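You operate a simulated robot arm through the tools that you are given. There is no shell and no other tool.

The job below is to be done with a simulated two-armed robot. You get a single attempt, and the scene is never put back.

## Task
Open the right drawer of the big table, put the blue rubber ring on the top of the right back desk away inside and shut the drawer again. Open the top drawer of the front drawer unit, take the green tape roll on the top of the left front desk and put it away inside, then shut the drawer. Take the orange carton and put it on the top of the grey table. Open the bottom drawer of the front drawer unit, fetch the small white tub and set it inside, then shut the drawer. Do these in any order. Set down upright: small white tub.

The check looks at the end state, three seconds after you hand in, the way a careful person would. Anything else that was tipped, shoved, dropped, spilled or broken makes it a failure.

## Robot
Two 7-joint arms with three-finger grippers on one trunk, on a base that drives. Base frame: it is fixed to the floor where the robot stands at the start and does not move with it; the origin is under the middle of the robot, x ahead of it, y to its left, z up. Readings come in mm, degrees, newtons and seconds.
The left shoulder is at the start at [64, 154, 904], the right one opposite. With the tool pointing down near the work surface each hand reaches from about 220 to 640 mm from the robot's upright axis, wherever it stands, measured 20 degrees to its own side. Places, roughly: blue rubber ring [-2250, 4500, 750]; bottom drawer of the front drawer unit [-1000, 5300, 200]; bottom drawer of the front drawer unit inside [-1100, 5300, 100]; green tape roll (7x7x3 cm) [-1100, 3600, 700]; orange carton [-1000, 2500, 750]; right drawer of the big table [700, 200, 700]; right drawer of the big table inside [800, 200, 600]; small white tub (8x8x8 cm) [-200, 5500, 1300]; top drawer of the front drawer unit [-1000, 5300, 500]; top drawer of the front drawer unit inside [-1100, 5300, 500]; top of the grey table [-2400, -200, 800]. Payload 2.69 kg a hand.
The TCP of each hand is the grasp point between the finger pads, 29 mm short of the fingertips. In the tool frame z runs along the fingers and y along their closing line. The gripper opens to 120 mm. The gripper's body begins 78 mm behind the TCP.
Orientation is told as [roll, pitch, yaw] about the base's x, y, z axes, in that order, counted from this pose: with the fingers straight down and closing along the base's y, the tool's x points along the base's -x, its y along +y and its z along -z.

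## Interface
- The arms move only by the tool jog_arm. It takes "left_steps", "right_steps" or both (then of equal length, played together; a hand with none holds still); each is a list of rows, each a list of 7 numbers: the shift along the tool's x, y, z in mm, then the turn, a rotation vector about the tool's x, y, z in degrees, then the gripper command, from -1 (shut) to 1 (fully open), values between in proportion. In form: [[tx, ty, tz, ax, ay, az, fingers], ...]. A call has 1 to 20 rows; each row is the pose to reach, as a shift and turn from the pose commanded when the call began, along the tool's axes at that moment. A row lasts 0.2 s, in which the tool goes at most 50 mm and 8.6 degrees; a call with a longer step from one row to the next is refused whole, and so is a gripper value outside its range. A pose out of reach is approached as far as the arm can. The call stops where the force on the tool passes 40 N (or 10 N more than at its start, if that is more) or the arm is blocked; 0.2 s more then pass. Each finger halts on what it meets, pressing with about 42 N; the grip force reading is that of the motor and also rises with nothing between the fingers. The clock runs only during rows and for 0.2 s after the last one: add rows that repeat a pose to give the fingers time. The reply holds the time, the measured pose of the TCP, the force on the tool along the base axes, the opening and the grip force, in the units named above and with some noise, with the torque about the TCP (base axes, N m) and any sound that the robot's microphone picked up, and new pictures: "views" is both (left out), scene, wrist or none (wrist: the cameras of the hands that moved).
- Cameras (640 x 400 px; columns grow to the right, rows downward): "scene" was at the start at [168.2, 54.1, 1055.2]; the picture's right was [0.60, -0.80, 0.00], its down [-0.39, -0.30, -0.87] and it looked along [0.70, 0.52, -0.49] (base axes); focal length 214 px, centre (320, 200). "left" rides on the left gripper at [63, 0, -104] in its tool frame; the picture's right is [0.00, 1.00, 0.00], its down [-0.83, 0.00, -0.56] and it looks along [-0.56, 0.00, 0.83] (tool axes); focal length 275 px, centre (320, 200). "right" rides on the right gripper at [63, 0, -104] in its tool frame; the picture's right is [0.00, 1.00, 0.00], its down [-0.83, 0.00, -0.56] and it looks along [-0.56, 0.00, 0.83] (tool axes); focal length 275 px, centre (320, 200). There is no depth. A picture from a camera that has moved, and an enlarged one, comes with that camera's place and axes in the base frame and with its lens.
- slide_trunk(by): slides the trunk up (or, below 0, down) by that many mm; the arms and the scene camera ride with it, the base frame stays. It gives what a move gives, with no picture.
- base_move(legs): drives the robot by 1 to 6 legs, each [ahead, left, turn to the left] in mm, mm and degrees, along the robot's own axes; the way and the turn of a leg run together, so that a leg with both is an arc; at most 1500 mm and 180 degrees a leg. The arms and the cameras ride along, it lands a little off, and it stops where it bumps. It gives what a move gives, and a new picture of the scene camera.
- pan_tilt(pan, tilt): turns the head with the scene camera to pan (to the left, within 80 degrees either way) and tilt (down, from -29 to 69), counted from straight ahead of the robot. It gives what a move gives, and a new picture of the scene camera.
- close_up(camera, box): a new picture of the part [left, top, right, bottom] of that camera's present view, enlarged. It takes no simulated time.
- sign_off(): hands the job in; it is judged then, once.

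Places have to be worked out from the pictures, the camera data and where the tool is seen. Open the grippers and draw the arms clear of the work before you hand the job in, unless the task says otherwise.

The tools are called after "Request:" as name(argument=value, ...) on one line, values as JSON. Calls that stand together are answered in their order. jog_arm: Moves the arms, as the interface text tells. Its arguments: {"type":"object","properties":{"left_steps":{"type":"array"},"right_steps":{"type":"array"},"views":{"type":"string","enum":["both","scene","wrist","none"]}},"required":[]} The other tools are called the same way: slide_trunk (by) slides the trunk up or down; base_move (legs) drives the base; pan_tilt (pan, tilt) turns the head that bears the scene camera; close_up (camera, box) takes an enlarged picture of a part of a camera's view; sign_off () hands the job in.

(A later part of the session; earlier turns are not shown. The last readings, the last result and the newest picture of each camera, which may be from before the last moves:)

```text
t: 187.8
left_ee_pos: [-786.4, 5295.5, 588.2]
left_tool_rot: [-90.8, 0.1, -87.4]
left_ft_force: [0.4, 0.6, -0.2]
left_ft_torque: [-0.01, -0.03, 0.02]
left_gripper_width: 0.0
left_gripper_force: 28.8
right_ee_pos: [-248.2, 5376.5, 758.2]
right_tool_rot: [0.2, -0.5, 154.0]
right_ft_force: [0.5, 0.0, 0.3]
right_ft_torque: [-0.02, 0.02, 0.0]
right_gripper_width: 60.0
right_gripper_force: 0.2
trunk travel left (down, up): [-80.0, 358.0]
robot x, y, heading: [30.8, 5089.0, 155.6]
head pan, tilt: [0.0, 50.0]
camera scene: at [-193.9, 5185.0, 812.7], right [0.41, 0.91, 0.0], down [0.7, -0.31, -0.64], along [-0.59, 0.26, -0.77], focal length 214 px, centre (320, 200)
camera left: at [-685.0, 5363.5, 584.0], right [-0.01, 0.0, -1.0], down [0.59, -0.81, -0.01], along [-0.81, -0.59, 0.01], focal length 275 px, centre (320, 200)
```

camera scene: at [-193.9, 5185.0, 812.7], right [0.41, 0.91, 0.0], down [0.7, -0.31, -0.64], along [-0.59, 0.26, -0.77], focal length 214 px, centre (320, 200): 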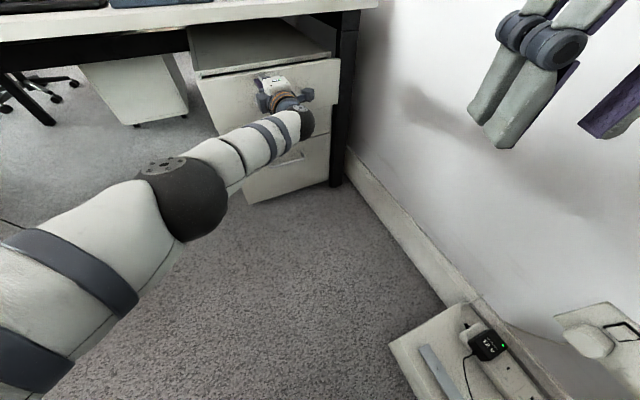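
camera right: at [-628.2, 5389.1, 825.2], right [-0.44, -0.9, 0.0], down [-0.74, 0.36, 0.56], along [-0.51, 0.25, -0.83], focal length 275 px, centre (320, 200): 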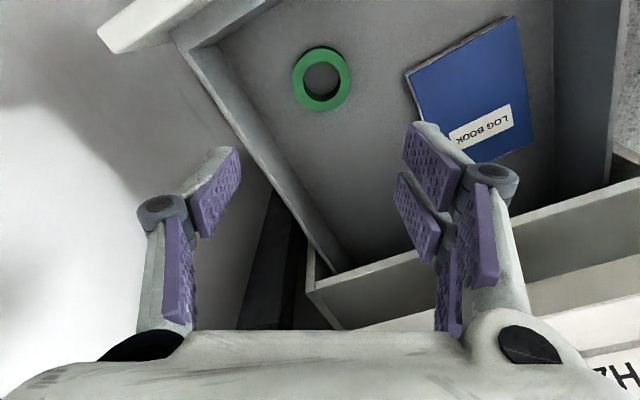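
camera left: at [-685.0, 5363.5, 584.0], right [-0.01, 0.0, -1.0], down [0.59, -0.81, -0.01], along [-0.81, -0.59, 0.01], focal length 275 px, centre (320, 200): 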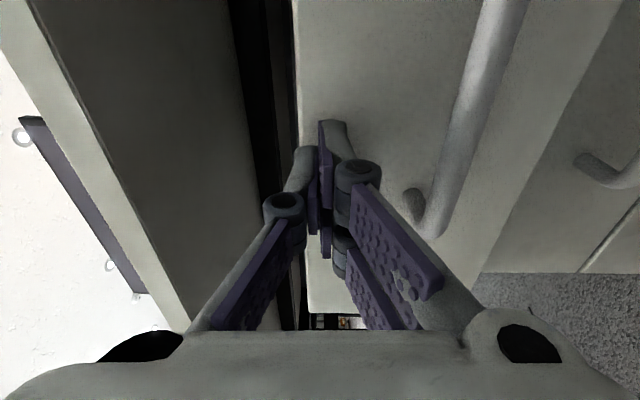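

The drawer face is now at about x≈-815, with roughly 50 mm left. I push on with the base by another 60 mm.

Request:
base_move(legs=[[57, 25, 0]])

Request:
jog_arm(left_steps=[[0, 0, 0, 0, 0, 0, -1]], views="wrist")

```text
t: 188.9
left_ee_pos: [-840.1, 5295.7, 584.8]
left_tool_rot: [-90.8, 0.2, -87.0]
left_ft_force: [4.9, -2.3, 1.9]
left_ft_torque: [0.05, -0.01, -0.06]
left_gripper_width: 0.0
left_gripper_force: 28.5
right_ee_pos: [-305.8, 5376.7, 758.6]
right_tool_rot: [0.2, -0.4, 154.0]
right_ft_force: [0.1, -0.2, -0.3]
right_ft_torque: [0.01, -0.01, 0.02]
right_gripper_width: 59.7
right_gripper_force: 0.0
trunk travel left (down, up): [-80.0, 358.0]
robot x, y, heading: [-28.8, 5086.4, 155.8]
head pan, tilt: [0.0, 50.0]
stopped in leg 1: the force on the tool passed its limit at 135 N (the readings are from after the stop); the commanded pose is now the measured one
camera scene: at [-251.6, 5184.7, 812.8], right [0.41, 0.91, 0.0], down [0.7, -0.31, -0.64], along [-0.59, 0.26, -0.77], focal length 214 px, centre (320, 200)
```

scene: 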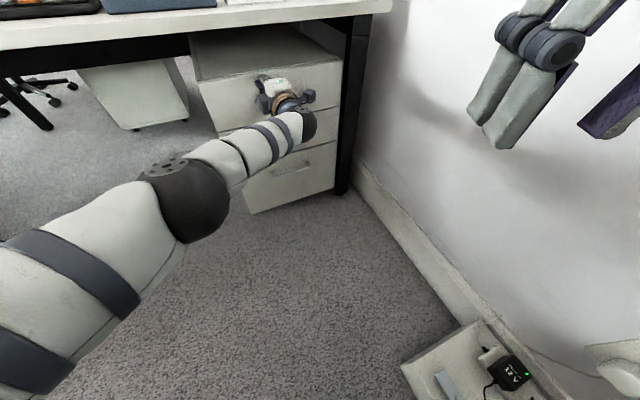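

```text
t: 189.3
left_ee_pos: [-839.8, 5297.2, 584.7]
left_tool_rot: [-90.7, 0.1, -87.0]
left_ft_force: [6.8, -2.3, 1.7]
left_ft_torque: [0.01, 0.02, -0.09]
left_gripper_width: 0.0
left_gripper_force: 28.2
right_ee_pos: [-305.2, 5376.4, 758.3]
right_tool_rot: [0.2, -0.5, 154.0]
right_ft_force: [-0.3, -0.4, 0.8]
right_ft_torque: [0.0, 0.02, 0.01]
right_gripper_width: 59.7
right_gripper_force: 0.0
trunk travel left (down, up): [-80.0, 358.0]
robot x, y, heading: [-31.7, 5084.2, 156.2]
head pan, tilt: [0.0, 50.0]
camera left: at [-739.9, 5365.0, 582.2], right [-0.01, 0.0, -1.0], down [0.6, -0.8, 0.0], along [-0.8, -0.6, 0.01], focal length 275 px, centre (320, 200)
```

left: 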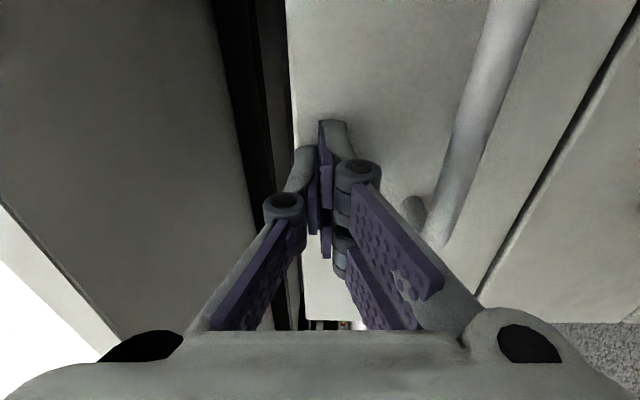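

The drawer hit its stop with the face flush at x≈-868. I back off 150 mm and check that the top drawer is shut, and look at the bottom handle.

Request:
base_move(legs=[[-137, -61, 0]])

Request:
slide_trunk(by=-80)

Request:
pan_tilt(pan=0, tilt=35)

Request:
close_up(camera="scene", box=[150, 60, 390, 260])

```text
t: 190.7
left_ee_pos: [-690.6, 5293.7, 584.1]
left_tool_rot: [-90.7, 0.0, -87.0]
left_ft_force: [0.5, -0.4, -0.1]
left_ft_torque: [-0.02, -0.02, -0.01]
left_gripper_width: 0.0
left_gripper_force: 28.7
right_ee_pos: [-156.4, 5375.5, 756.8]
right_tool_rot: [0.1, -0.4, 154.0]
right_ft_force: [-0.4, 0.3, -1.2]
right_ft_torque: [0.0, 0.03, -0.01]
right_gripper_width: 60.1
right_gripper_force: 0.1
trunk travel left (down, up): [-80.0, 358.0]
robot x, y, heading: [117.8, 5086.0, 155.8]
head pan, tilt: [0.0, 50.0]
camera scene: at [-101.8, 5183.3, 812.7], right [0.41, 0.91, 0.0], down [0.7, -0.31, -0.64], along [-0.59, 0.26, -0.77], focal length 214 px, centre (320, 200)
```

scene: 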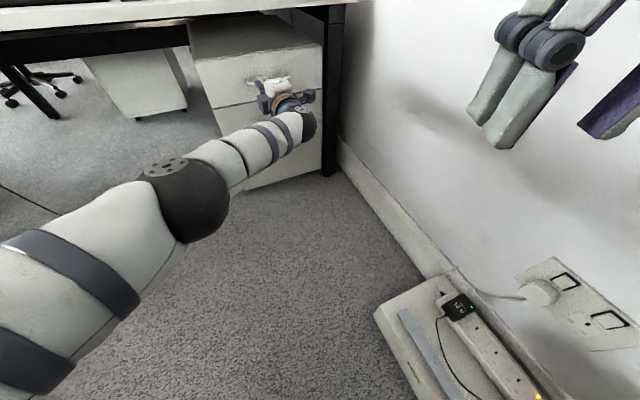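

```text
t: 191.9
left_ee_pos: [-689.1, 5294.2, 504.4]
left_tool_rot: [-90.8, 0.1, -87.0]
left_ft_force: [0.0, 0.7, -0.1]
left_ft_torque: [0.01, -0.03, 0.02]
left_gripper_width: 0.0
left_gripper_force: 28.6
right_ee_pos: [-156.7, 5374.8, 677.9]
right_tool_rot: [0.2, -0.4, 154.1]
right_ft_force: [0.1, 0.1, 0.0]
right_ft_torque: [0.02, 0.02, -0.02]
right_gripper_width: 59.8
right_gripper_force: 0.1
trunk travel left (down, up): [0.0, 438.0]
robot x, y, heading: [118.0, 5089.1, 155.7]
head pan, tilt: [0.0, 50.0]
```

```text
t: 192.6
left_ee_pos: [-690.0, 5293.7, 504.0]
left_tool_rot: [-90.7, 0.0, -86.8]
left_ft_force: [-0.2, -0.7, 0.4]
left_ft_torque: [0.01, 0.0, -0.02]
left_gripper_width: 0.0
left_gripper_force: 28.3
right_ee_pos: [-156.4, 5373.8, 677.7]
right_tool_rot: [0.2, -0.3, 154.0]
right_ft_force: [0.6, 0.3, -0.8]
right_ft_torque: [0.03, 0.0, 0.02]
right_gripper_width: 59.9
right_gripper_force: 0.1
trunk travel left (down, up): [0.0, 438.0]
robot x, y, heading: [119.6, 5086.9, 156.0]
head pan, tilt: [0.0, 35.0]
camera scene: at [-130.6, 5196.1, 762.9], right [0.41, 0.91, 0.0], down [0.52, -0.23, -0.82], along [-0.75, 0.33, -0.57], focal length 214 px, centre (320, 200)
```

scene: 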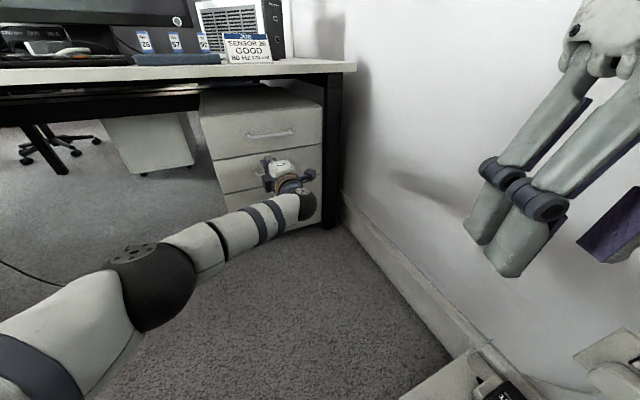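

```text
2.00 times, centred on (270, 160) of scene
camera zoom: at [-130.6, 5196.1, 762.9], right [0.41, 0.91, 0.0], down [0.52, -0.23, -0.82], along [-0.75, 0.33, -0.57], focal length 429 px, centre (420, 280)
```

zoom: 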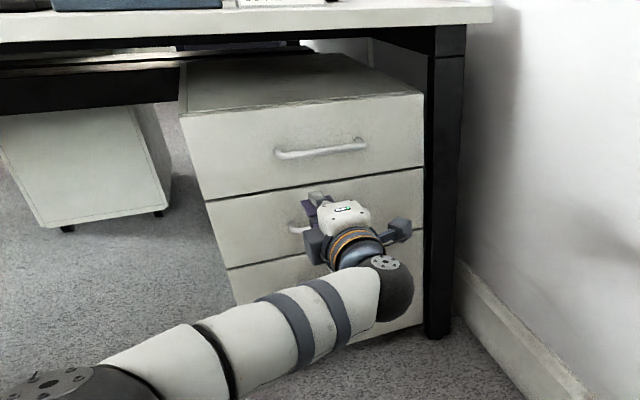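

The top drawer is flush shut. Now I lower the left hand to the bottom handle's height and line it up.

Request:
jog_arm(left_steps=[[0, 35, -20, 0, 0.5, 0, -0.5], [6, 75, -20, 0, 1, 0, 0], [14, 115, -10, 0, 1.5, 0, 0], [22, 155, 5, 0, 2, 0, 0], [30, 195, 25, 0, 2.5, 0, 0], [38, 229, 40, 0, 3, 0, 0], [38, 229, 40, 0, 3, 0, 0]])

```text
t: 194.2
left_ee_pos: [-660.7, 5271.7, 352.3]
left_tool_rot: [-90.6, 0.0, -89.8]
left_ft_force: [-0.1, -0.6, 0.4]
left_ft_torque: [-0.01, 0.0, -0.01]
left_gripper_width: 60.0
left_gripper_force: 0.0
left hand out of reach, approached as far as the arm can: row 3, 4, 5, 6, 7
right_ee_pos: [-156.4, 5374.7, 677.7]
right_tool_rot: [0.1, -0.4, 154.1]
right_ft_force: [0.0, -1.3, -0.2]
right_ft_torque: [-0.01, -0.03, 0.0]
right_gripper_width: 59.6
right_gripper_force: 0.0
trunk travel left (down, up): [0.0, 438.0]
robot x, y, heading: [124.6, 5083.0, 155.9]
head pan, tilt: [0.0, 35.0]
camera scene: at [-130.6, 5196.1, 763.0], right [0.41, 0.91, 0.0], down [0.52, -0.23, -0.82], along [-0.75, 0.33, -0.57], focal length 214 px, centre (320, 200)
camera left: at [-557.7, 5333.6, 350.0], right [-0.01, 0.0, -1.0], down [0.56, -0.83, 0.0], along [-0.83, -0.56, 0.01], focal length 275 px, centre (320, 200)
```

scene: 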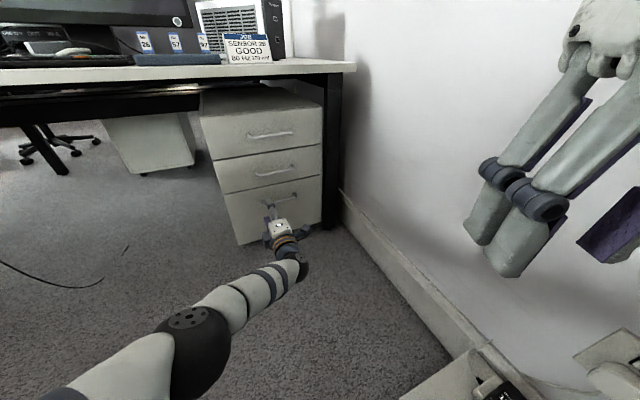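
left: 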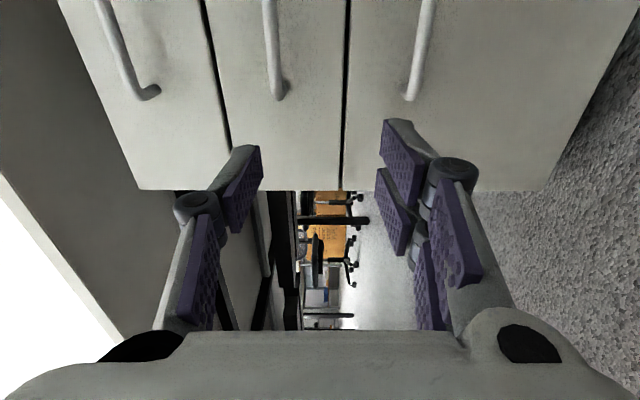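

The bottom handle reads about z≈262 but the arm is at its limit; I move the base 100 mm closer and then lower the hand further.

Request:
base_move(legs=[[91, 41, 0]])

Request:
jog_arm(left_steps=[[10, 20, -10, 0, 0, 0, 0], [20, 40, -20, 0, 0, 0, 0], [35, 60, -20, 0, 0, 0, 0], [50, 80, -20, 0, 0, 0, 0], [58, 90, -20, 0, 0, 0, 0], [58, 90, -20, 0, 0, 0, 0]])

```text
t: 195.4
left_ee_pos: [-761.2, 5269.9, 352.5]
left_tool_rot: [-90.7, -0.1, -89.8]
left_ft_force: [-0.4, 0.3, -0.4]
left_ft_torque: [0.01, 0.0, 0.01]
left_gripper_width: 60.1
left_gripper_force: 0.1
right_ee_pos: [-255.0, 5374.0, 677.5]
right_tool_rot: [0.2, -0.4, 153.9]
right_ft_force: [0.4, 0.2, 0.3]
right_ft_torque: [0.03, 0.0, 0.02]
right_gripper_width: 59.9
right_gripper_force: 0.1
trunk travel left (down, up): [0.0, 438.0]
robot x, y, heading: [22.4, 5081.9, 156.0]
head pan, tilt: [0.0, 35.0]
camera scene: at [-230.2, 5195.9, 763.0], right [0.41, 0.91, 0.0], down [0.52, -0.23, -0.82], along [-0.75, 0.33, -0.57], focal length 214 px, centre (320, 200)
```

scene: 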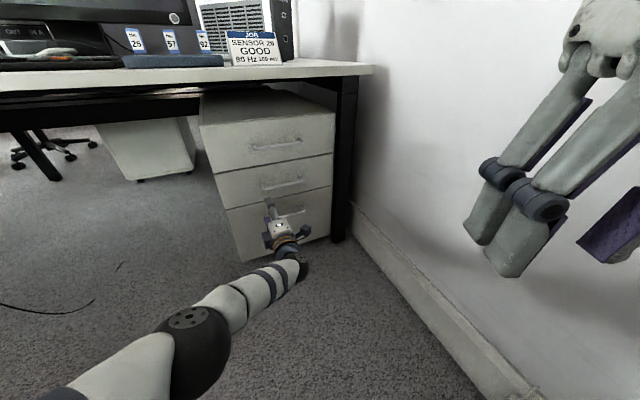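

```text
t: 196.8
left_ee_pos: [-712.3, 5277.2, 308.7]
left_tool_rot: [-90.7, -0.1, -89.9]
left_ft_force: [-0.2, 0.6, 0.4]
left_ft_torque: [0.05, 0.01, 0.03]
left_gripper_width: 59.9
left_gripper_force: 0.1
left hand out of reach, approached as far as the arm can: row 1, 2, 3, 4, 5, 6
right_ee_pos: [-256.2, 5375.3, 679.4]
right_tool_rot: [0.1, -0.3, 154.0]
right_ft_force: [0.2, -0.3, 0.2]
right_ft_torque: [-0.01, 0.03, 0.0]
right_gripper_width: 60.0
right_gripper_force: 0.1
trunk travel left (down, up): [0.0, 438.0]
robot x, y, heading: [17.8, 5084.5, 155.9]
head pan, tilt: [0.0, 35.0]
camera scene: at [-230.3, 5195.9, 763.0], right [0.41, 0.91, 0.0], down [0.52, -0.23, -0.82], along [-0.75, 0.33, -0.57], focal length 214 px, centre (320, 200)
camera left: at [-609.8, 5340.9, 305.9], right [-0.01, 0.0, -1.0], down [0.56, -0.83, 0.0], along [-0.83, -0.56, 0.01], focal length 275 px, centre (320, 200)
```

scene: 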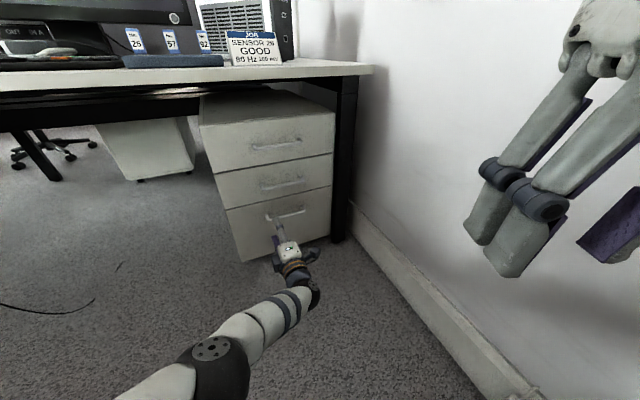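
left: 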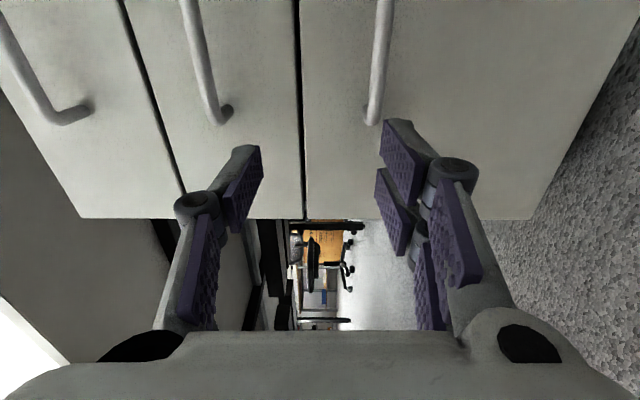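

Reach is still short at this height. I move another 80 mm closer, then lower and shift the hand.

Request:
base_move(legs=[[73, 33, 0]])

Request:
jog_arm(left_steps=[[12, 10, -20, 0, 0, 0, 0], [24, 20, -40, 0, 0, 0, 0], [36, 32, -60, 0, 0, 0, 0], [48, 44, -70, 0, 0, 0, 0], [53, 47, -70, 0, 0, 0, 0], [53, 47, -70, 0, 0, 0, 0]])

```text
t: 197.8
left_ee_pos: [-792.9, 5276.6, 308.9]
left_tool_rot: [-90.6, 0.1, -89.7]
left_ft_force: [-0.1, 0.7, -1.0]
left_ft_torque: [-0.01, 0.01, 0.01]
left_gripper_width: 59.8
left_gripper_force: 0.0
right_ee_pos: [-336.1, 5374.9, 678.5]
right_tool_rot: [0.2, -0.4, 154.0]
right_ft_force: [0.4, 0.0, -0.6]
right_ft_torque: [0.0, 0.01, 0.02]
right_gripper_width: 60.0
right_gripper_force: 0.1
trunk travel left (down, up): [0.0, 438.0]
robot x, y, heading: [-56.2, 5087.6, 155.8]
head pan, tilt: [0.0, 35.0]
camera scene: at [-310.1, 5195.6, 763.0], right [0.41, 0.91, 0.0], down [0.52, -0.23, -0.82], along [-0.75, 0.33, -0.57], focal length 214 px, centre (320, 200)
```

scene: 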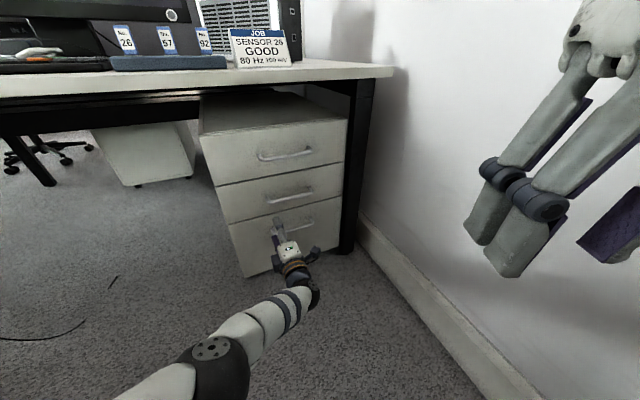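

```text
t: 199.2
left_ee_pos: [-718.7, 5308.5, 281.8]
left_tool_rot: [-90.8, 0.0, -89.9]
left_ft_force: [-0.1, 0.3, 0.5]
left_ft_torque: [-0.02, 0.0, -0.05]
left_gripper_width: 60.1
left_gripper_force: 0.0
left hand out of reach, approached as far as the arm can: row 1, 2, 3, 4, 5, 6
right_ee_pos: [-336.0, 5373.7, 677.9]
right_tool_rot: [0.2, -0.4, 154.0]
right_ft_force: [0.8, -0.2, 0.0]
right_ft_torque: [0.01, 0.0, 0.0]
right_gripper_width: 60.0
right_gripper_force: 0.1
trunk travel left (down, up): [0.0, 438.0]
robot x, y, heading: [-58.7, 5086.5, 155.8]
head pan, tilt: [0.0, 35.0]
camera scene: at [-310.2, 5195.6, 763.0], right [0.41, 0.91, 0.0], down [0.52, -0.23, -0.82], along [-0.75, 0.33, -0.57], focal length 214 px, centre (320, 200)
camera left: at [-614.1, 5372.1, 279.6], right [-0.01, 0.0, -1.0], down [0.56, -0.83, 0.0], along [-0.83, -0.56, 0.01], focal length 275 px, centre (320, 200)
```

scene: 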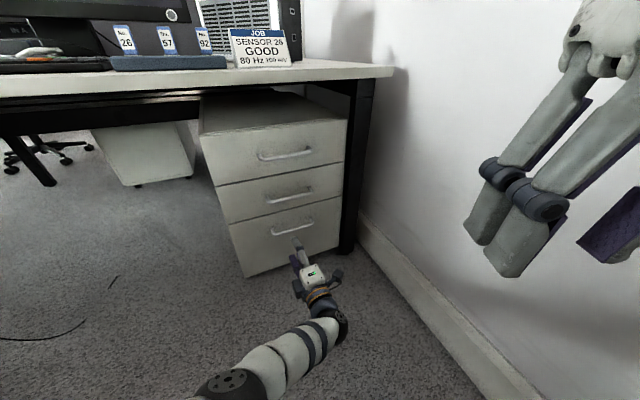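
left: 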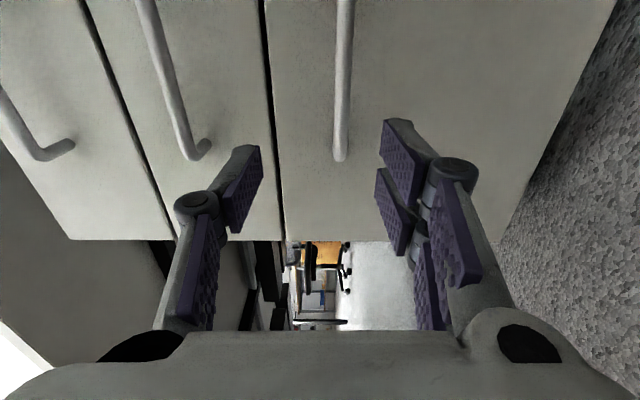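

Nearly there: the bar shows about 19 mm below the TCP line. I lower a bit more while letting the hand come back slightly.

Request:
jog_arm(left_steps=[[5, 8, -15, 0, 0, 0, 0], [10, 15, -30, 0, 0, 0, 0], [15, 20, -40, 0, 0, 0, 0], [15, 22, -45, 0, 0, 0, 0], [15, 22, -45, 0, 0, 0, 0]], views="wrist")

```text
t: 200.4
left_ee_pos: [-668.3, 5318.6, 261.4]
left_tool_rot: [-90.6, 0.0, -89.8]
left_ft_force: [-0.3, 0.4, 0.2]
left_ft_torque: [-0.01, 0.02, 0.01]
left_gripper_width: 60.1
left_gripper_force: 0.1
left hand out of reach, approached as far as the arm can: row 1, 2, 3, 4, 5
right_ee_pos: [-335.6, 5373.4, 677.3]
right_tool_rot: [0.2, -0.4, 154.0]
right_ft_force: [-0.2, 0.0, 0.1]
right_ft_torque: [0.0, 0.01, 0.01]
right_gripper_width: 60.0
right_gripper_force: 0.0
trunk travel left (down, up): [0.0, 438.0]
robot x, y, heading: [-60.3, 5085.7, 155.9]
head pan, tilt: [0.0, 35.0]
camera left: at [-564.4, 5380.8, 260.0], right [-0.01, 0.0, -1.0], down [0.56, -0.83, 0.0], along [-0.83, -0.56, 0.01], focal length 275 px, centre (320, 200)
```

left: 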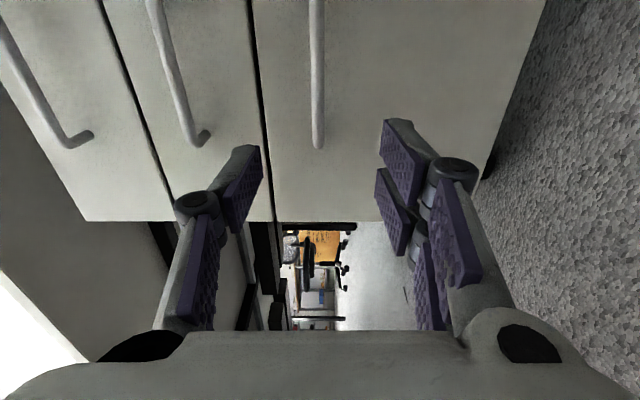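

The bar is now level with the TCP (z≈262). I drive the base straight toward it by 130 mm and look.

Request:
base_move(legs=[[119, 53, 0]])

Request:
jog_arm(left_steps=[[0, 0, 0, 0, 0, 0, 0]], views="wrist")

```text
t: 201.7
left_ee_pos: [-797.0, 5317.1, 262.9]
left_tool_rot: [-90.7, 0.1, -89.9]
left_ft_force: [0.0, -0.3, 0.3]
left_ft_torque: [0.03, 0.0, 0.05]
left_gripper_width: 60.0
left_gripper_force: 0.1
right_ee_pos: [-463.2, 5373.7, 678.6]
right_tool_rot: [0.1, -0.5, 154.1]
right_ft_force: [0.3, -0.5, 0.1]
right_ft_torque: [0.0, 0.01, 0.02]
right_gripper_width: 60.2
right_gripper_force: 0.1
trunk travel left (down, up): [0.0, 438.0]
robot x, y, heading: [-185.2, 5087.8, 156.1]
head pan, tilt: [0.0, 35.0]
camera scene: at [-438.4, 5195.6, 763.0], right [0.41, 0.91, 0.0], down [0.52, -0.23, -0.82], along [-0.75, 0.33, -0.57], focal length 214 px, centre (320, 200)
```

scene: 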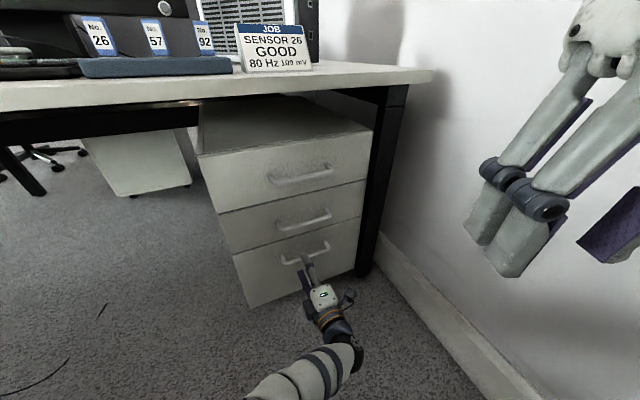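

```text
t: 202.1
left_ee_pos: [-795.9, 5317.1, 260.9]
left_tool_rot: [-90.6, -0.1, -89.8]
left_ft_force: [0.4, 0.1, 0.3]
left_ft_torque: [0.02, 0.02, 0.01]
left_gripper_width: 59.9
left_gripper_force: 0.0
right_ee_pos: [-464.8, 5374.1, 676.7]
right_tool_rot: [0.1, -0.3, 154.1]
right_ft_force: [-0.1, -0.1, 0.0]
right_ft_torque: [0.0, 0.0, -0.01]
right_gripper_width: 59.8
right_gripper_force: 0.0
trunk travel left (down, up): [0.0, 438.0]
robot x, y, heading: [-186.9, 5084.4, 156.1]
head pan, tilt: [0.0, 35.0]
camera left: at [-692.8, 5381.0, 260.0], right [-0.01, 0.0, -1.0], down [0.56, -0.83, 0.0], along [-0.83, -0.56, 0.01], focal length 275 px, centre (320, 200)
```

left: 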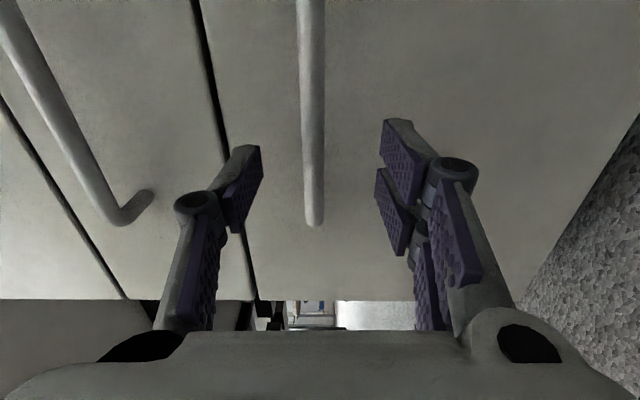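

The bar's end shows at row 225; about 36 mm more. I drive that distance and close the gripper on the bar.

Request:
base_move(legs=[[34, 15, 0]])

Request:
jog_arm(left_steps=[[0, 0, 0, 0, 0, 0, -0.4], [0, 0, 0, 0, 0, 0, -0.8], [0, 0, 0, 0, 0, 0, -1], [0, 0, 0, 0, 0, 0, -1]], views="wrist")

```text
t: 203.0
left_ee_pos: [-834.0, 5316.8, 262.3]
left_tool_rot: [-90.6, 0.0, -89.9]
left_ft_force: [-0.3, -0.4, 0.1]
left_ft_torque: [0.01, 0.0, 0.03]
left_gripper_width: 60.0
left_gripper_force: 0.1
right_ee_pos: [-501.6, 5375.1, 676.8]
right_tool_rot: [0.2, -0.5, 154.0]
right_ft_force: [-0.1, -0.1, 0.6]
right_ft_torque: [-0.02, 0.01, 0.0]
right_gripper_width: 60.0
right_gripper_force: 0.0
trunk travel left (down, up): [0.0, 438.0]
robot x, y, heading: [-221.7, 5087.6, 156.0]
head pan, tilt: [0.0, 35.0]
camera scene: at [-475.0, 5195.6, 763.0], right [0.41, 0.91, 0.0], down [0.52, -0.23, -0.82], along [-0.75, 0.33, -0.57], focal length 214 px, centre (320, 200)
```

scene: 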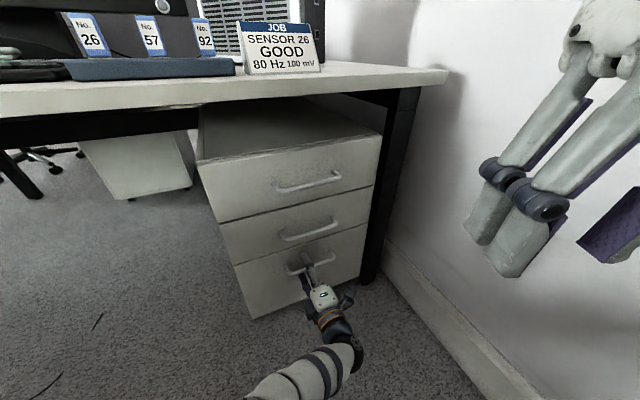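

```text
t: 204.0
left_ee_pos: [-833.3, 5318.2, 266.5]
left_tool_rot: [-91.1, 0.2, -89.8]
left_ft_force: [-1.6, -3.2, 30.8]
left_ft_torque: [-0.12, -0.04, 0.73]
left_gripper_width: 10.4
left_gripper_force: 38.4
right_ee_pos: [-499.3, 5374.7, 677.8]
right_tool_rot: [0.4, -0.5, 154.0]
right_ft_force: [-1.0, 0.0, -0.1]
right_ft_torque: [0.0, -0.01, -0.01]
right_gripper_width: 60.0
right_gripper_force: 0.1
trunk travel left (down, up): [0.0, 438.0]
robot x, y, heading: [-222.2, 5090.3, 155.8]
head pan, tilt: [0.0, 35.0]
camera left: at [-729.9, 5381.1, 263.1], right [-0.02, 0.0, -1.0], down [0.56, -0.83, -0.01], along [-0.83, -0.56, 0.02], focal length 275 px, centre (320, 200)
```

left: 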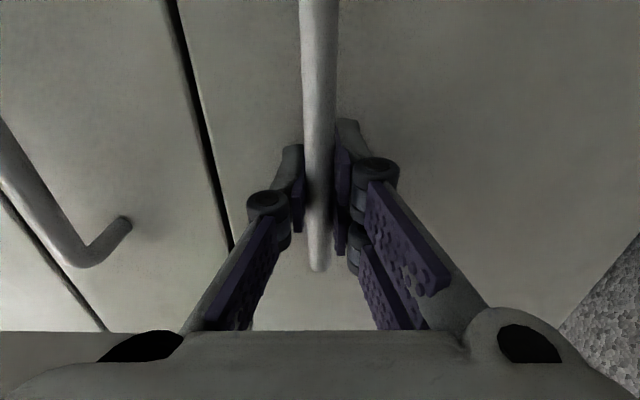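

The bottom handle is gripped, with some vertical load. I ease the hand up 4 mm and then pull the drawer out by driving the base along +x.

Request:
jog_arm(left_steps=[[0, -3, 0, 0, 0, 0, -1], [0, -5, 0, 0, 0, 0, -1]], views="none")

Request:
base_move(legs=[[-137, -61, 0]])

```text
t: 204.6
left_ee_pos: [-832.7, 5317.9, 266.5]
left_tool_rot: [-90.4, 0.0, -90.0]
left_ft_force: [-1.8, -1.8, 6.5]
left_ft_torque: [0.07, -0.05, -1.09]
left_gripper_width: 10.4
left_gripper_force: 37.7
right_ee_pos: [-500.3, 5372.9, 677.6]
right_tool_rot: [0.2, -0.6, 154.1]
right_ft_force: [0.3, -0.5, -0.3]
right_ft_torque: [0.0, -0.01, 0.03]
right_gripper_width: 60.0
right_gripper_force: 0.1
trunk travel left (down, up): [0.0, 438.0]
robot x, y, heading: [-222.6, 5090.8, 156.0]
head pan, tilt: [0.0, 35.0]
```

```text
t: 206.0
left_ee_pos: [-684.4, 5318.0, 265.7]
left_tool_rot: [-90.4, 0.0, -89.8]
left_ft_force: [0.6, -4.7, -8.9]
left_ft_torque: [0.06, 0.01, 0.63]
left_gripper_width: 10.5
left_gripper_force: 38.0
right_ee_pos: [-351.8, 5374.0, 678.2]
right_tool_rot: [0.2, -0.4, 153.9]
right_ft_force: [0.0, 0.7, -0.3]
right_ft_torque: [0.01, 0.01, 0.01]
right_gripper_width: 59.9
right_gripper_force: 0.0
trunk travel left (down, up): [0.0, 438.0]
robot x, y, heading: [-74.5, 5083.7, 155.8]
head pan, tilt: [0.0, 35.0]
camera scene: at [-326.6, 5195.3, 762.8], right [0.41, 0.91, 0.0], down [0.52, -0.24, -0.82], along [-0.75, 0.34, -0.57], focal length 214 px, centre (320, 200)
```

scene: 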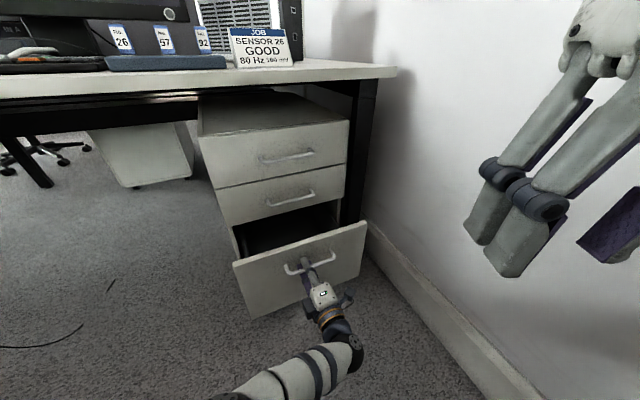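

The bottom drawer follows smoothly. I pull it out another 160 mm with the base.

Request:
base_move(legs=[[-146, -65, 0]])

```text
t: 207.4
left_ee_pos: [-522.0, 5318.0, 266.3]
left_tool_rot: [-90.4, 0.0, -90.3]
left_ft_force: [0.6, 21.5, -10.3]
left_ft_torque: [0.04, 0.07, -0.26]
left_gripper_width: 10.6
left_gripper_force: 37.5
right_ee_pos: [-190.1, 5371.4, 678.0]
right_tool_rot: [0.2, -0.4, 153.8]
right_ft_force: [0.2, -0.1, -0.1]
right_ft_torque: [0.03, -0.01, -0.01]
right_gripper_width: 59.9
right_gripper_force: 0.0
trunk travel left (down, up): [0.0, 438.0]
robot x, y, heading: [89.3, 5082.0, 155.6]
head pan, tilt: [0.0, 35.0]
camera scene: at [-164.9, 5193.4, 762.7], right [0.41, 0.91, 0.0], down [0.52, -0.24, -0.82], along [-0.75, 0.34, -0.57], focal length 214 px, centre (320, 200)
```

scene: 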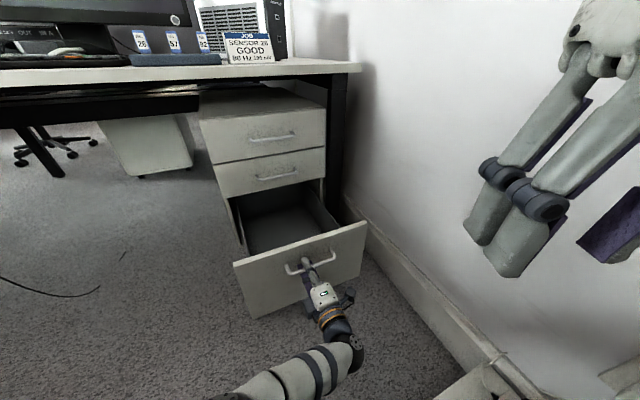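

The bottom drawer is open about 310 mm and looks empty. I release the handle and back off.

Request:
jog_arm(left_steps=[[0, 0, 0, 0, 0, 0, -0.6], [0, 0, 0, 0, 0, 0, -0.2], [0, 0, 0, 0, 0, 0, -0.1]], views="none")

Request:
base_move(legs=[[-110, -49, 0]])

Request:
slide_trunk(by=275)

```text
t: 208.2
left_ee_pos: [-521.3, 5316.8, 267.2]
left_tool_rot: [-90.6, 0.0, -90.3]
left_ft_force: [-0.2, 0.1, 0.4]
left_ft_torque: [-0.04, -0.03, -0.01]
left_gripper_width: 54.2
left_gripper_force: 0.0
right_ee_pos: [-188.7, 5371.7, 678.1]
right_tool_rot: [0.1, -0.3, 153.7]
right_ft_force: [-0.3, 0.0, 0.7]
right_ft_torque: [0.05, -0.04, -0.02]
right_gripper_width: 59.9
right_gripper_force: 0.1
trunk travel left (down, up): [0.0, 438.0]
robot x, y, heading: [86.0, 5079.2, 155.7]
head pan, tilt: [0.0, 35.0]
```

```text
t: 209.4
left_ee_pos: [-401.8, 5317.4, 266.6]
left_tool_rot: [-90.6, 0.0, -90.4]
left_ft_force: [0.2, 1.2, -0.4]
left_ft_torque: [0.02, 0.0, -0.01]
left_gripper_width: 54.0
left_gripper_force: 0.1
right_ee_pos: [-69.7, 5370.2, 676.8]
right_tool_rot: [0.3, -0.4, 153.9]
right_ft_force: [0.1, 0.5, 0.5]
right_ft_torque: [-0.01, -0.02, 0.0]
right_gripper_width: 60.0
right_gripper_force: 0.1
trunk travel left (down, up): [0.0, 438.0]
robot x, y, heading: [207.9, 5079.9, 156.0]
head pan, tilt: [0.0, 35.0]
camera scene: at [-44.7, 5192.0, 762.9], right [0.41, 0.91, 0.0], down [0.52, -0.24, -0.82], along [-0.75, 0.34, -0.57], focal length 214 px, centre (320, 200)
```

scene: 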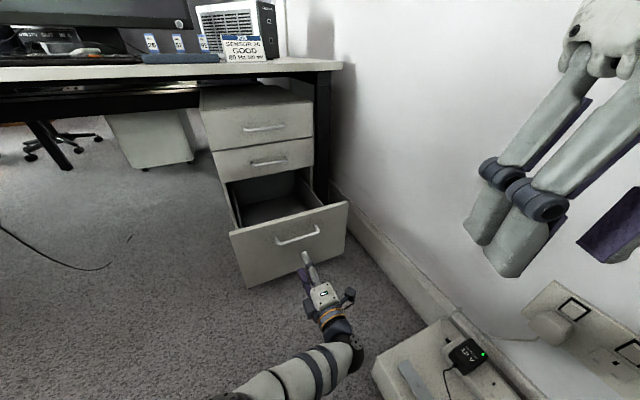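

```text
t: 212.2
left_ee_pos: [-417.8, 5323.7, 680.5]
left_tool_rot: [-102.4, 5.3, -90.9]
left_ft_force: [0.2, -1.0, 0.2]
left_ft_torque: [-0.01, -0.01, 0.0]
left_gripper_width: 53.9
left_gripper_force: 0.1
right_ee_pos: [-69.2, 5369.6, 953.0]
right_tool_rot: [0.3, -0.4, 153.7]
right_ft_force: [0.4, -0.6, -0.6]
right_ft_torque: [0.01, 0.0, 0.02]
right_gripper_width: 60.2
right_gripper_force: 0.1
trunk travel left (down, up): [-275.0, 163.0]
robot x, y, heading: [205.6, 5081.1, 155.7]
head pan, tilt: [0.0, 35.0]
```

I drive away from the wall and shelf to open floor before raising the trunk and re-folding the arms.

Request:
base_move(legs=[[-171, 395, 0]])

Request:
jog_arm(left_steps=[[0, 0, -20, 0, 0, 0, 0]], views="wrist")

```text
t: 215.8
left_ee_pos: [-420.5, 4895.6, 679.8]
left_tool_rot: [-102.5, 5.2, -91.2]
left_ft_force: [0.0, 0.0, -0.5]
left_ft_torque: [0.01, -0.03, -0.01]
left_gripper_width: 54.0
left_gripper_force: 0.1
right_ee_pos: [-72.9, 4940.7, 953.6]
right_tool_rot: [0.2, -0.3, 153.3]
right_ft_force: [-0.6, 0.1, 0.6]
right_ft_torque: [-0.03, -0.01, -0.02]
right_gripper_width: 60.1
right_gripper_force: 0.1
trunk travel left (down, up): [-275.0, 163.0]
robot x, y, heading: [199.9, 4647.8, 155.2]
head pan, tilt: [0.0, 35.0]
camera scene: at [27.0, 4726.0, 1046.4], right [0.42, 0.91, 0.0], down [0.52, -0.24, -0.82], along [-0.74, 0.34, -0.57], focal length 214 px, centre (320, 200)
```

scene: 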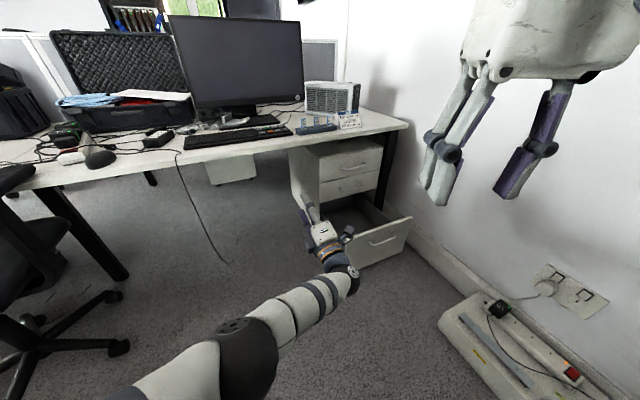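

```text
t: 216.2
left_ee_pos: [-400.7, 4896.5, 675.1]
left_tool_rot: [-102.6, 5.2, -91.3]
left_ft_force: [-0.4, 0.7, 0.4]
left_ft_torque: [0.01, 0.01, -0.01]
left_gripper_width: 59.7
left_gripper_force: 0.1
right_ee_pos: [-73.0, 4940.7, 953.5]
right_tool_rot: [0.2, -0.5, 153.2]
right_ft_force: [0.2, -0.1, 0.2]
right_ft_torque: [0.0, -0.01, 0.02]
right_gripper_width: 59.9
right_gripper_force: 0.1
trunk travel left (down, up): [-275.0, 163.0]
robot x, y, heading: [199.1, 4650.5, 155.3]
head pan, tilt: [0.0, 35.0]
camera left: at [-298.1, 4958.4, 657.9], right [-0.21, 0.09, -0.97], down [0.53, -0.83, -0.19], along [-0.82, -0.55, 0.13], focal length 275 px, centre (320, 200)
```

left: 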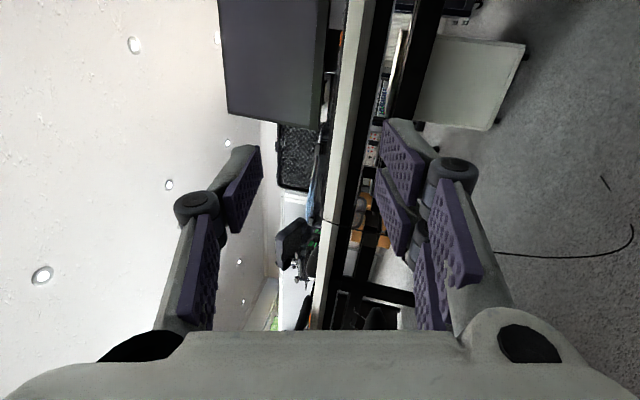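

I fold the left hand back to fingers-down beside the body with a combined turn, on open floor.

Request:
jog_arm(left_steps=[[-23, -16, -5, -3.8, 5.4, 4.6, 0], [-46, -32, -10, -7.5, 10.7, 9.1, 0], [-70, -48, -15, -11.3, 16.1, 13.7, 0], [-93, -64, -20, -15.1, 21.4, 18.2, 0], [-116, -80, -25, -18.9, 26.8, 22.8, 0], [-139, -96, -30, -22.6, 32.1, 27.3, 0], [-162, -111, -35, -26.4, 37.5, 31.9, 0], [-185, -127, -39, -30.2, 42.8, 36.4, 0], [-209, -143, -44, -34, 48.2, 41, 0], [-232, -159, -49, -37.7, 53.5, 45.5, 0], [-255, -175, -54, -41.5, 58.9, 50.1, 0], [-278, -191, -59, -45.3, 64.2, 54.6, 0], [-301, -207, -64, -49, 69.6, 59.2, 0], [-324, -223, -69, -52.8, 74.9, 63.7, 0], [-348, -239, -74, -56.6, 80.3, 68.3, 0], [-371, -255, -79, -60.4, 85.6, 72.8, 0], [-394, -271, -84, -64.1, 91, 77.4, 0], [-417, -286, -89, -67.9, 96.3, 81.9, 0], [-417, -286, -89, -67.9, 96.3, 81.9, 0]], views="scene")

```text
t: 220.2
left_ee_pos: [-271.2, 4443.7, 897.4]
left_tool_rot: [-0.3, 0.0, 155.0]
left_ft_force: [0.5, 0.6, -0.7]
left_ft_torque: [0.01, -0.01, -0.04]
left_gripper_width: 60.1
left_gripper_force: 0.1
left hand out of reach, approached as far as the arm can: row 4, 5, 6, 7, 8, 9, 10, 11, 12, 13, 14, 15, 16, 17, 18, 19
right_ee_pos: [-72.7, 4939.9, 953.6]
right_tool_rot: [0.2, -0.4, 153.3]
right_ft_force: [0.6, -1.0, -0.5]
right_ft_torque: [-0.03, 0.02, -0.01]
right_gripper_width: 60.0
right_gripper_force: 0.1
trunk travel left (down, up): [-275.0, 163.0]
robot x, y, heading: [198.5, 4648.0, 155.5]
head pan, tilt: [0.0, 35.0]
camera scene: at [27.0, 4726.1, 1046.4], right [0.42, 0.91, 0.0], down [0.52, -0.24, -0.82], along [-0.74, 0.34, -0.57], focal length 214 px, centre (320, 200)
```

scene: 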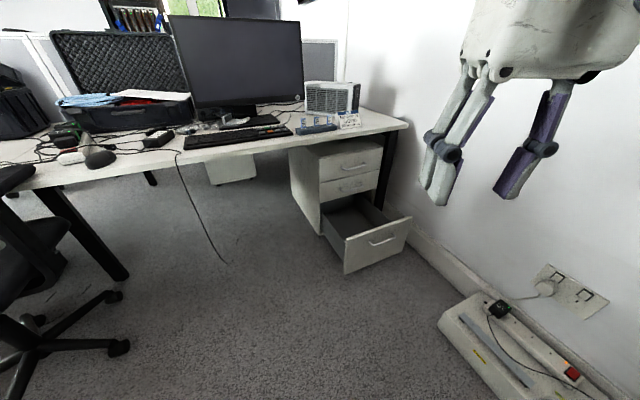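

Arm folded; the bottom drawer stays open. Now I turn to face the shelf wall, raise the trunk fully and look at the tub.

Request:
base_move(legs=[[0, 0, -65.5]])

Request:
slide_trunk(by=160)

Request:
pan_tilt(pan=20, tilt=0)

Request:
close_up(camera="scene", box=[240, 120, 400, 220])

```text
t: 223.5
left_ee_pos: [-181.1, 4992.4, 896.1]
left_tool_rot: [-0.2, 0.0, 89.5]
left_ft_force: [-0.2, 0.3, 0.2]
left_ft_torque: [0.05, 0.0, 0.02]
left_gripper_width: 60.1
left_gripper_force: 0.1
right_ee_pos: [354.0, 5017.7, 951.9]
right_tool_rot: [0.2, -0.4, 87.8]
right_ft_force: [-0.1, 0.6, -0.3]
right_ft_torque: [-0.04, 0.01, 0.0]
right_gripper_width: 60.0
right_gripper_force: 0.1
trunk travel left (down, up): [-275.0, 163.0]
robot x, y, heading: [197.6, 4649.1, 89.6]
head pan, tilt: [0.0, 35.0]
camera scene: at [198.3, 4835.1, 1046.4], right [1.0, -0.01, 0.0], down [0.0, -0.57, -0.82], along [0.0, 0.82, -0.57], focal length 214 px, centre (320, 200)
```

scene: 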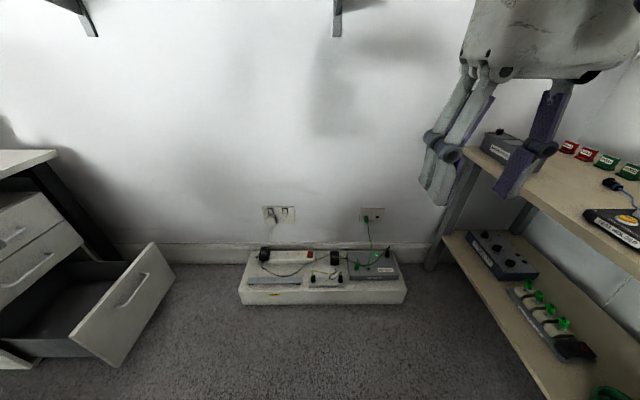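

```text
t: 225.3
left_ee_pos: [-181.9, 4992.4, 1055.4]
left_tool_rot: [-0.3, 0.0, 89.6]
left_ft_force: [-0.8, 1.0, 0.1]
left_ft_torque: [-0.02, 0.0, 0.03]
left_gripper_width: 59.9
left_gripper_force: 0.0
right_ee_pos: [354.2, 5018.9, 1111.8]
right_tool_rot: [0.2, -0.3, 87.8]
right_ft_force: [0.6, -0.1, -0.7]
right_ft_torque: [0.0, -0.03, 0.01]
right_gripper_width: 60.1
right_gripper_force: 0.1
trunk travel left (down, up): [-435.0, 3.0]
robot x, y, heading: [199.4, 4650.8, 89.6]
head pan, tilt: [0.0, 35.0]
```

```text
t: 226.3
left_ee_pos: [-181.9, 4991.9, 1057.1]
left_tool_rot: [-0.3, -0.2, 89.5]
left_ft_force: [0.5, 0.5, 0.0]
left_ft_torque: [0.0, 0.04, 0.01]
left_gripper_width: 60.1
left_gripper_force: 0.1
right_ee_pos: [354.6, 5018.0, 1112.3]
right_tool_rot: [0.2, -0.4, 87.8]
right_ft_force: [0.3, -0.1, 0.6]
right_ft_torque: [0.01, 0.01, -0.02]
right_gripper_width: 59.9
right_gripper_force: 0.0
trunk travel left (down, up): [-435.0, 3.0]
robot x, y, heading: [204.1, 4644.2, 89.5]
head pan, tilt: [20.0, 0.0]
camera scene: at [167.1, 4737.9, 1279.5], right [0.94, 0.34, 0.0], down [0.0, 0.0, -1.0], along [-0.34, 0.94, 0.0], focal length 214 px, centre (320, 200)
```

scene: 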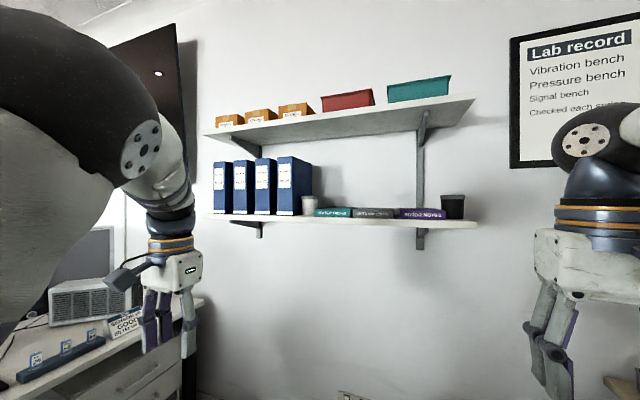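

```text
4.00 times, centred on (320, 170) of scene
camera zoom: at [167.1, 4737.9, 1279.5], right [0.94, 0.34, 0.0], down [0.0, 0.0, -1.0], along [-0.34, 0.94, 0.0], focal length 858 px, centre (320, 320)
```

zoom: 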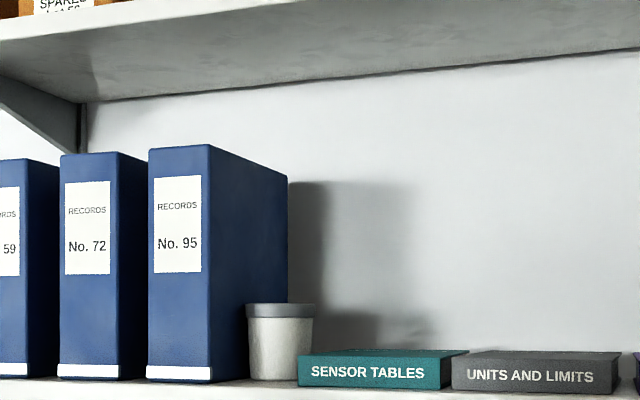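

The tub (grey-lidded) stands at about [-147, 5495], base z≈1220, some 18 mm from the binder and with a thin book on its right. I'll grip it front-to-back with the right hand leaning in from the right at 60°, so it can later be set down upright. First I test that hand posture here in free space.

Request:
jog_arm(right_steps=[[-4, 2, -9, -1.96, 1.96, 7.31, 0.3], [-8, 4, -18, -3.92, 3.92, 14.63, 0.3], [-12, 6, -27, -5.88, 5.88, 21.94, 0.3], [-16, 8, -36, -7.83, 7.83, 29.25, 0.3], [-20, 10, -45, -9.79, 9.79, 36.56, 0.3], [-24, 12, -54, -11.75, 11.75, 43.88, 0.3], [-28, 14, -63, -13.71, 13.71, 51.19, 0.3], [-32, 16, -72, -15.67, 15.67, 58.5, 0.3], [-36, 18, -81, -17.63, 17.63, 65.81, 0.3], [-40, 20, -90, -19.58, 19.58, 73.13, 0.3], [-44, 22, -99, -21.54, 21.54, 80.44, 0.3], [-48, 24, -108, -23.5, 23.5, 87.75, 0.3], [-48, 24, -108, -23.5, 23.5, 87.75, 0.3]])

```text
t: 229.1
left_ee_pos: [-181.9, 4993.1, 1057.1]
left_tool_rot: [-0.3, -0.1, 89.6]
left_ft_force: [0.2, 0.7, -0.4]
left_ft_torque: [0.01, 0.0, 0.03]
left_gripper_width: 59.9
left_gripper_force: 0.1
right_ee_pos: [331.7, 5067.2, 1220.1]
right_tool_rot: [0.4, 30.2, -2.1]
right_ft_force: [-0.3, 0.5, 0.8]
right_ft_torque: [-0.01, -0.01, -0.03]
right_gripper_width: 77.8
right_gripper_force: 0.1
trunk travel left (down, up): [-435.0, 3.0]
robot x, y, heading: [198.3, 4649.4, 89.8]
head pan, tilt: [20.0, 0.0]
camera scene: at [167.0, 4737.9, 1279.6], right [0.94, 0.34, 0.0], down [0.0, 0.0, -1.0], along [-0.34, 0.94, 0.0], focal length 214 px, centre (320, 200)
camera right: at [329.1, 5066.3, 1342.3], right [0.04, 1.0, 0.01], down [1.0, -0.04, 0.06], along [0.06, 0.01, -1.0], focal length 275 px, centre (320, 200)
```

scene: 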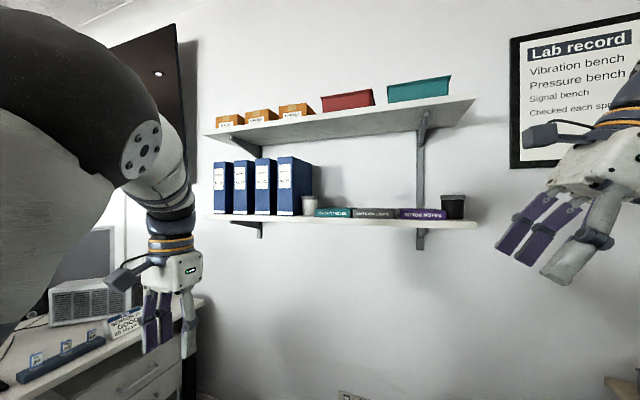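
right: 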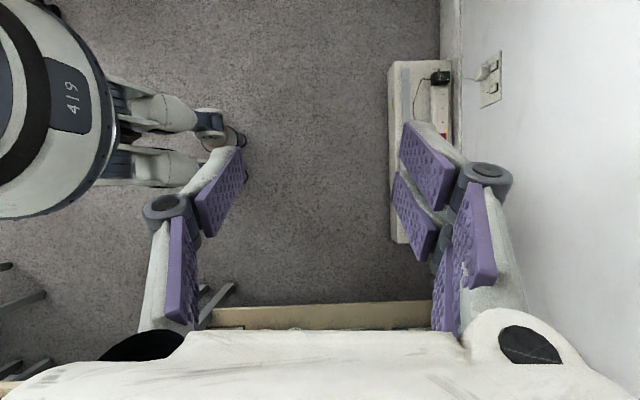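

The posture is reachable. I lessen the lean to 45° for clearance under the upper shelf, raise the hand to z≈1335 and open the fingers to 100 mm.

Request:
jog_arm(right_steps=[[20, -5, -22, 0, 3.75, 0, 0.67], [39, -9, -44, 0, 7.5, 0, 0.67], [58, -14, -66, 0, 11.25, 0, 0.67], [78, -18, -88, 0, 15, 0, 0.67], [78, -18, -88, 0, 15, 0, 0.67]])

```text
t: 230.3
left_ee_pos: [-179.8, 4993.4, 1056.4]
left_tool_rot: [-0.2, 0.0, 89.4]
left_ft_force: [0.8, 1.1, 0.3]
left_ft_torque: [0.0, 0.0, -0.02]
left_gripper_width: 59.9
left_gripper_force: 0.1
right_ee_pos: [319.8, 5059.0, 1304.5]
right_tool_rot: [-3.0, 44.2, -6.7]
right_ft_force: [0.4, -0.9, 0.5]
right_ft_torque: [-0.02, 0.04, 0.03]
right_gripper_width: 100.4
right_gripper_force: 0.1
right hand out of reach, approached as far as the arm can: row 3, 4, 5
trunk travel left (down, up): [-435.0, 3.0]
robot x, y, heading: [203.3, 4652.6, 89.4]
head pan, tilt: [20.0, 0.0]
camera scene: at [168.0, 4738.5, 1279.5], right [0.94, 0.34, 0.0], down [0.0, 0.0, -1.0], along [-0.34, 0.94, 0.0], focal length 214 px, centre (320, 200)
camera right: at [346.8, 5061.9, 1423.5], right [0.07, 1.0, -0.03], down [0.98, -0.08, -0.18], along [-0.18, -0.02, -0.98], focal length 275 px, centre (320, 200)
```

scene: 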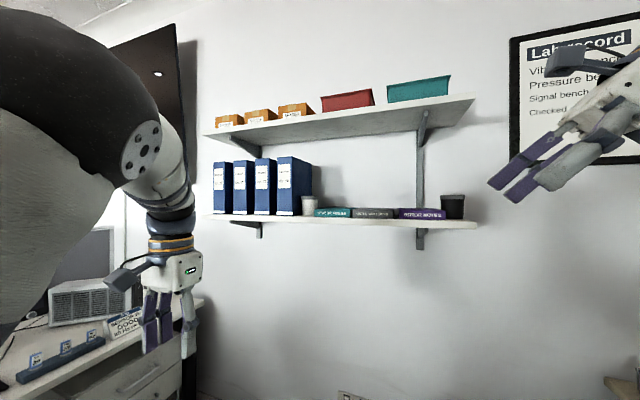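
right: 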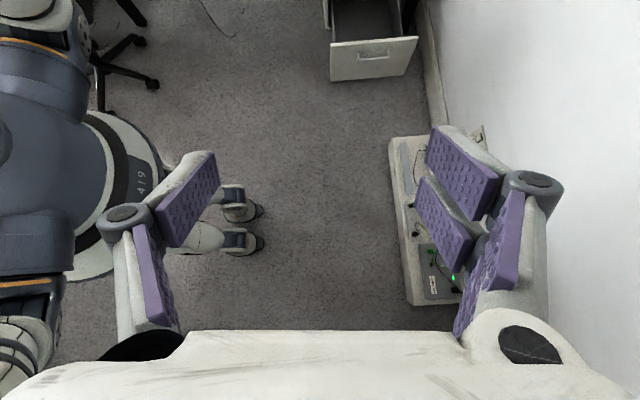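

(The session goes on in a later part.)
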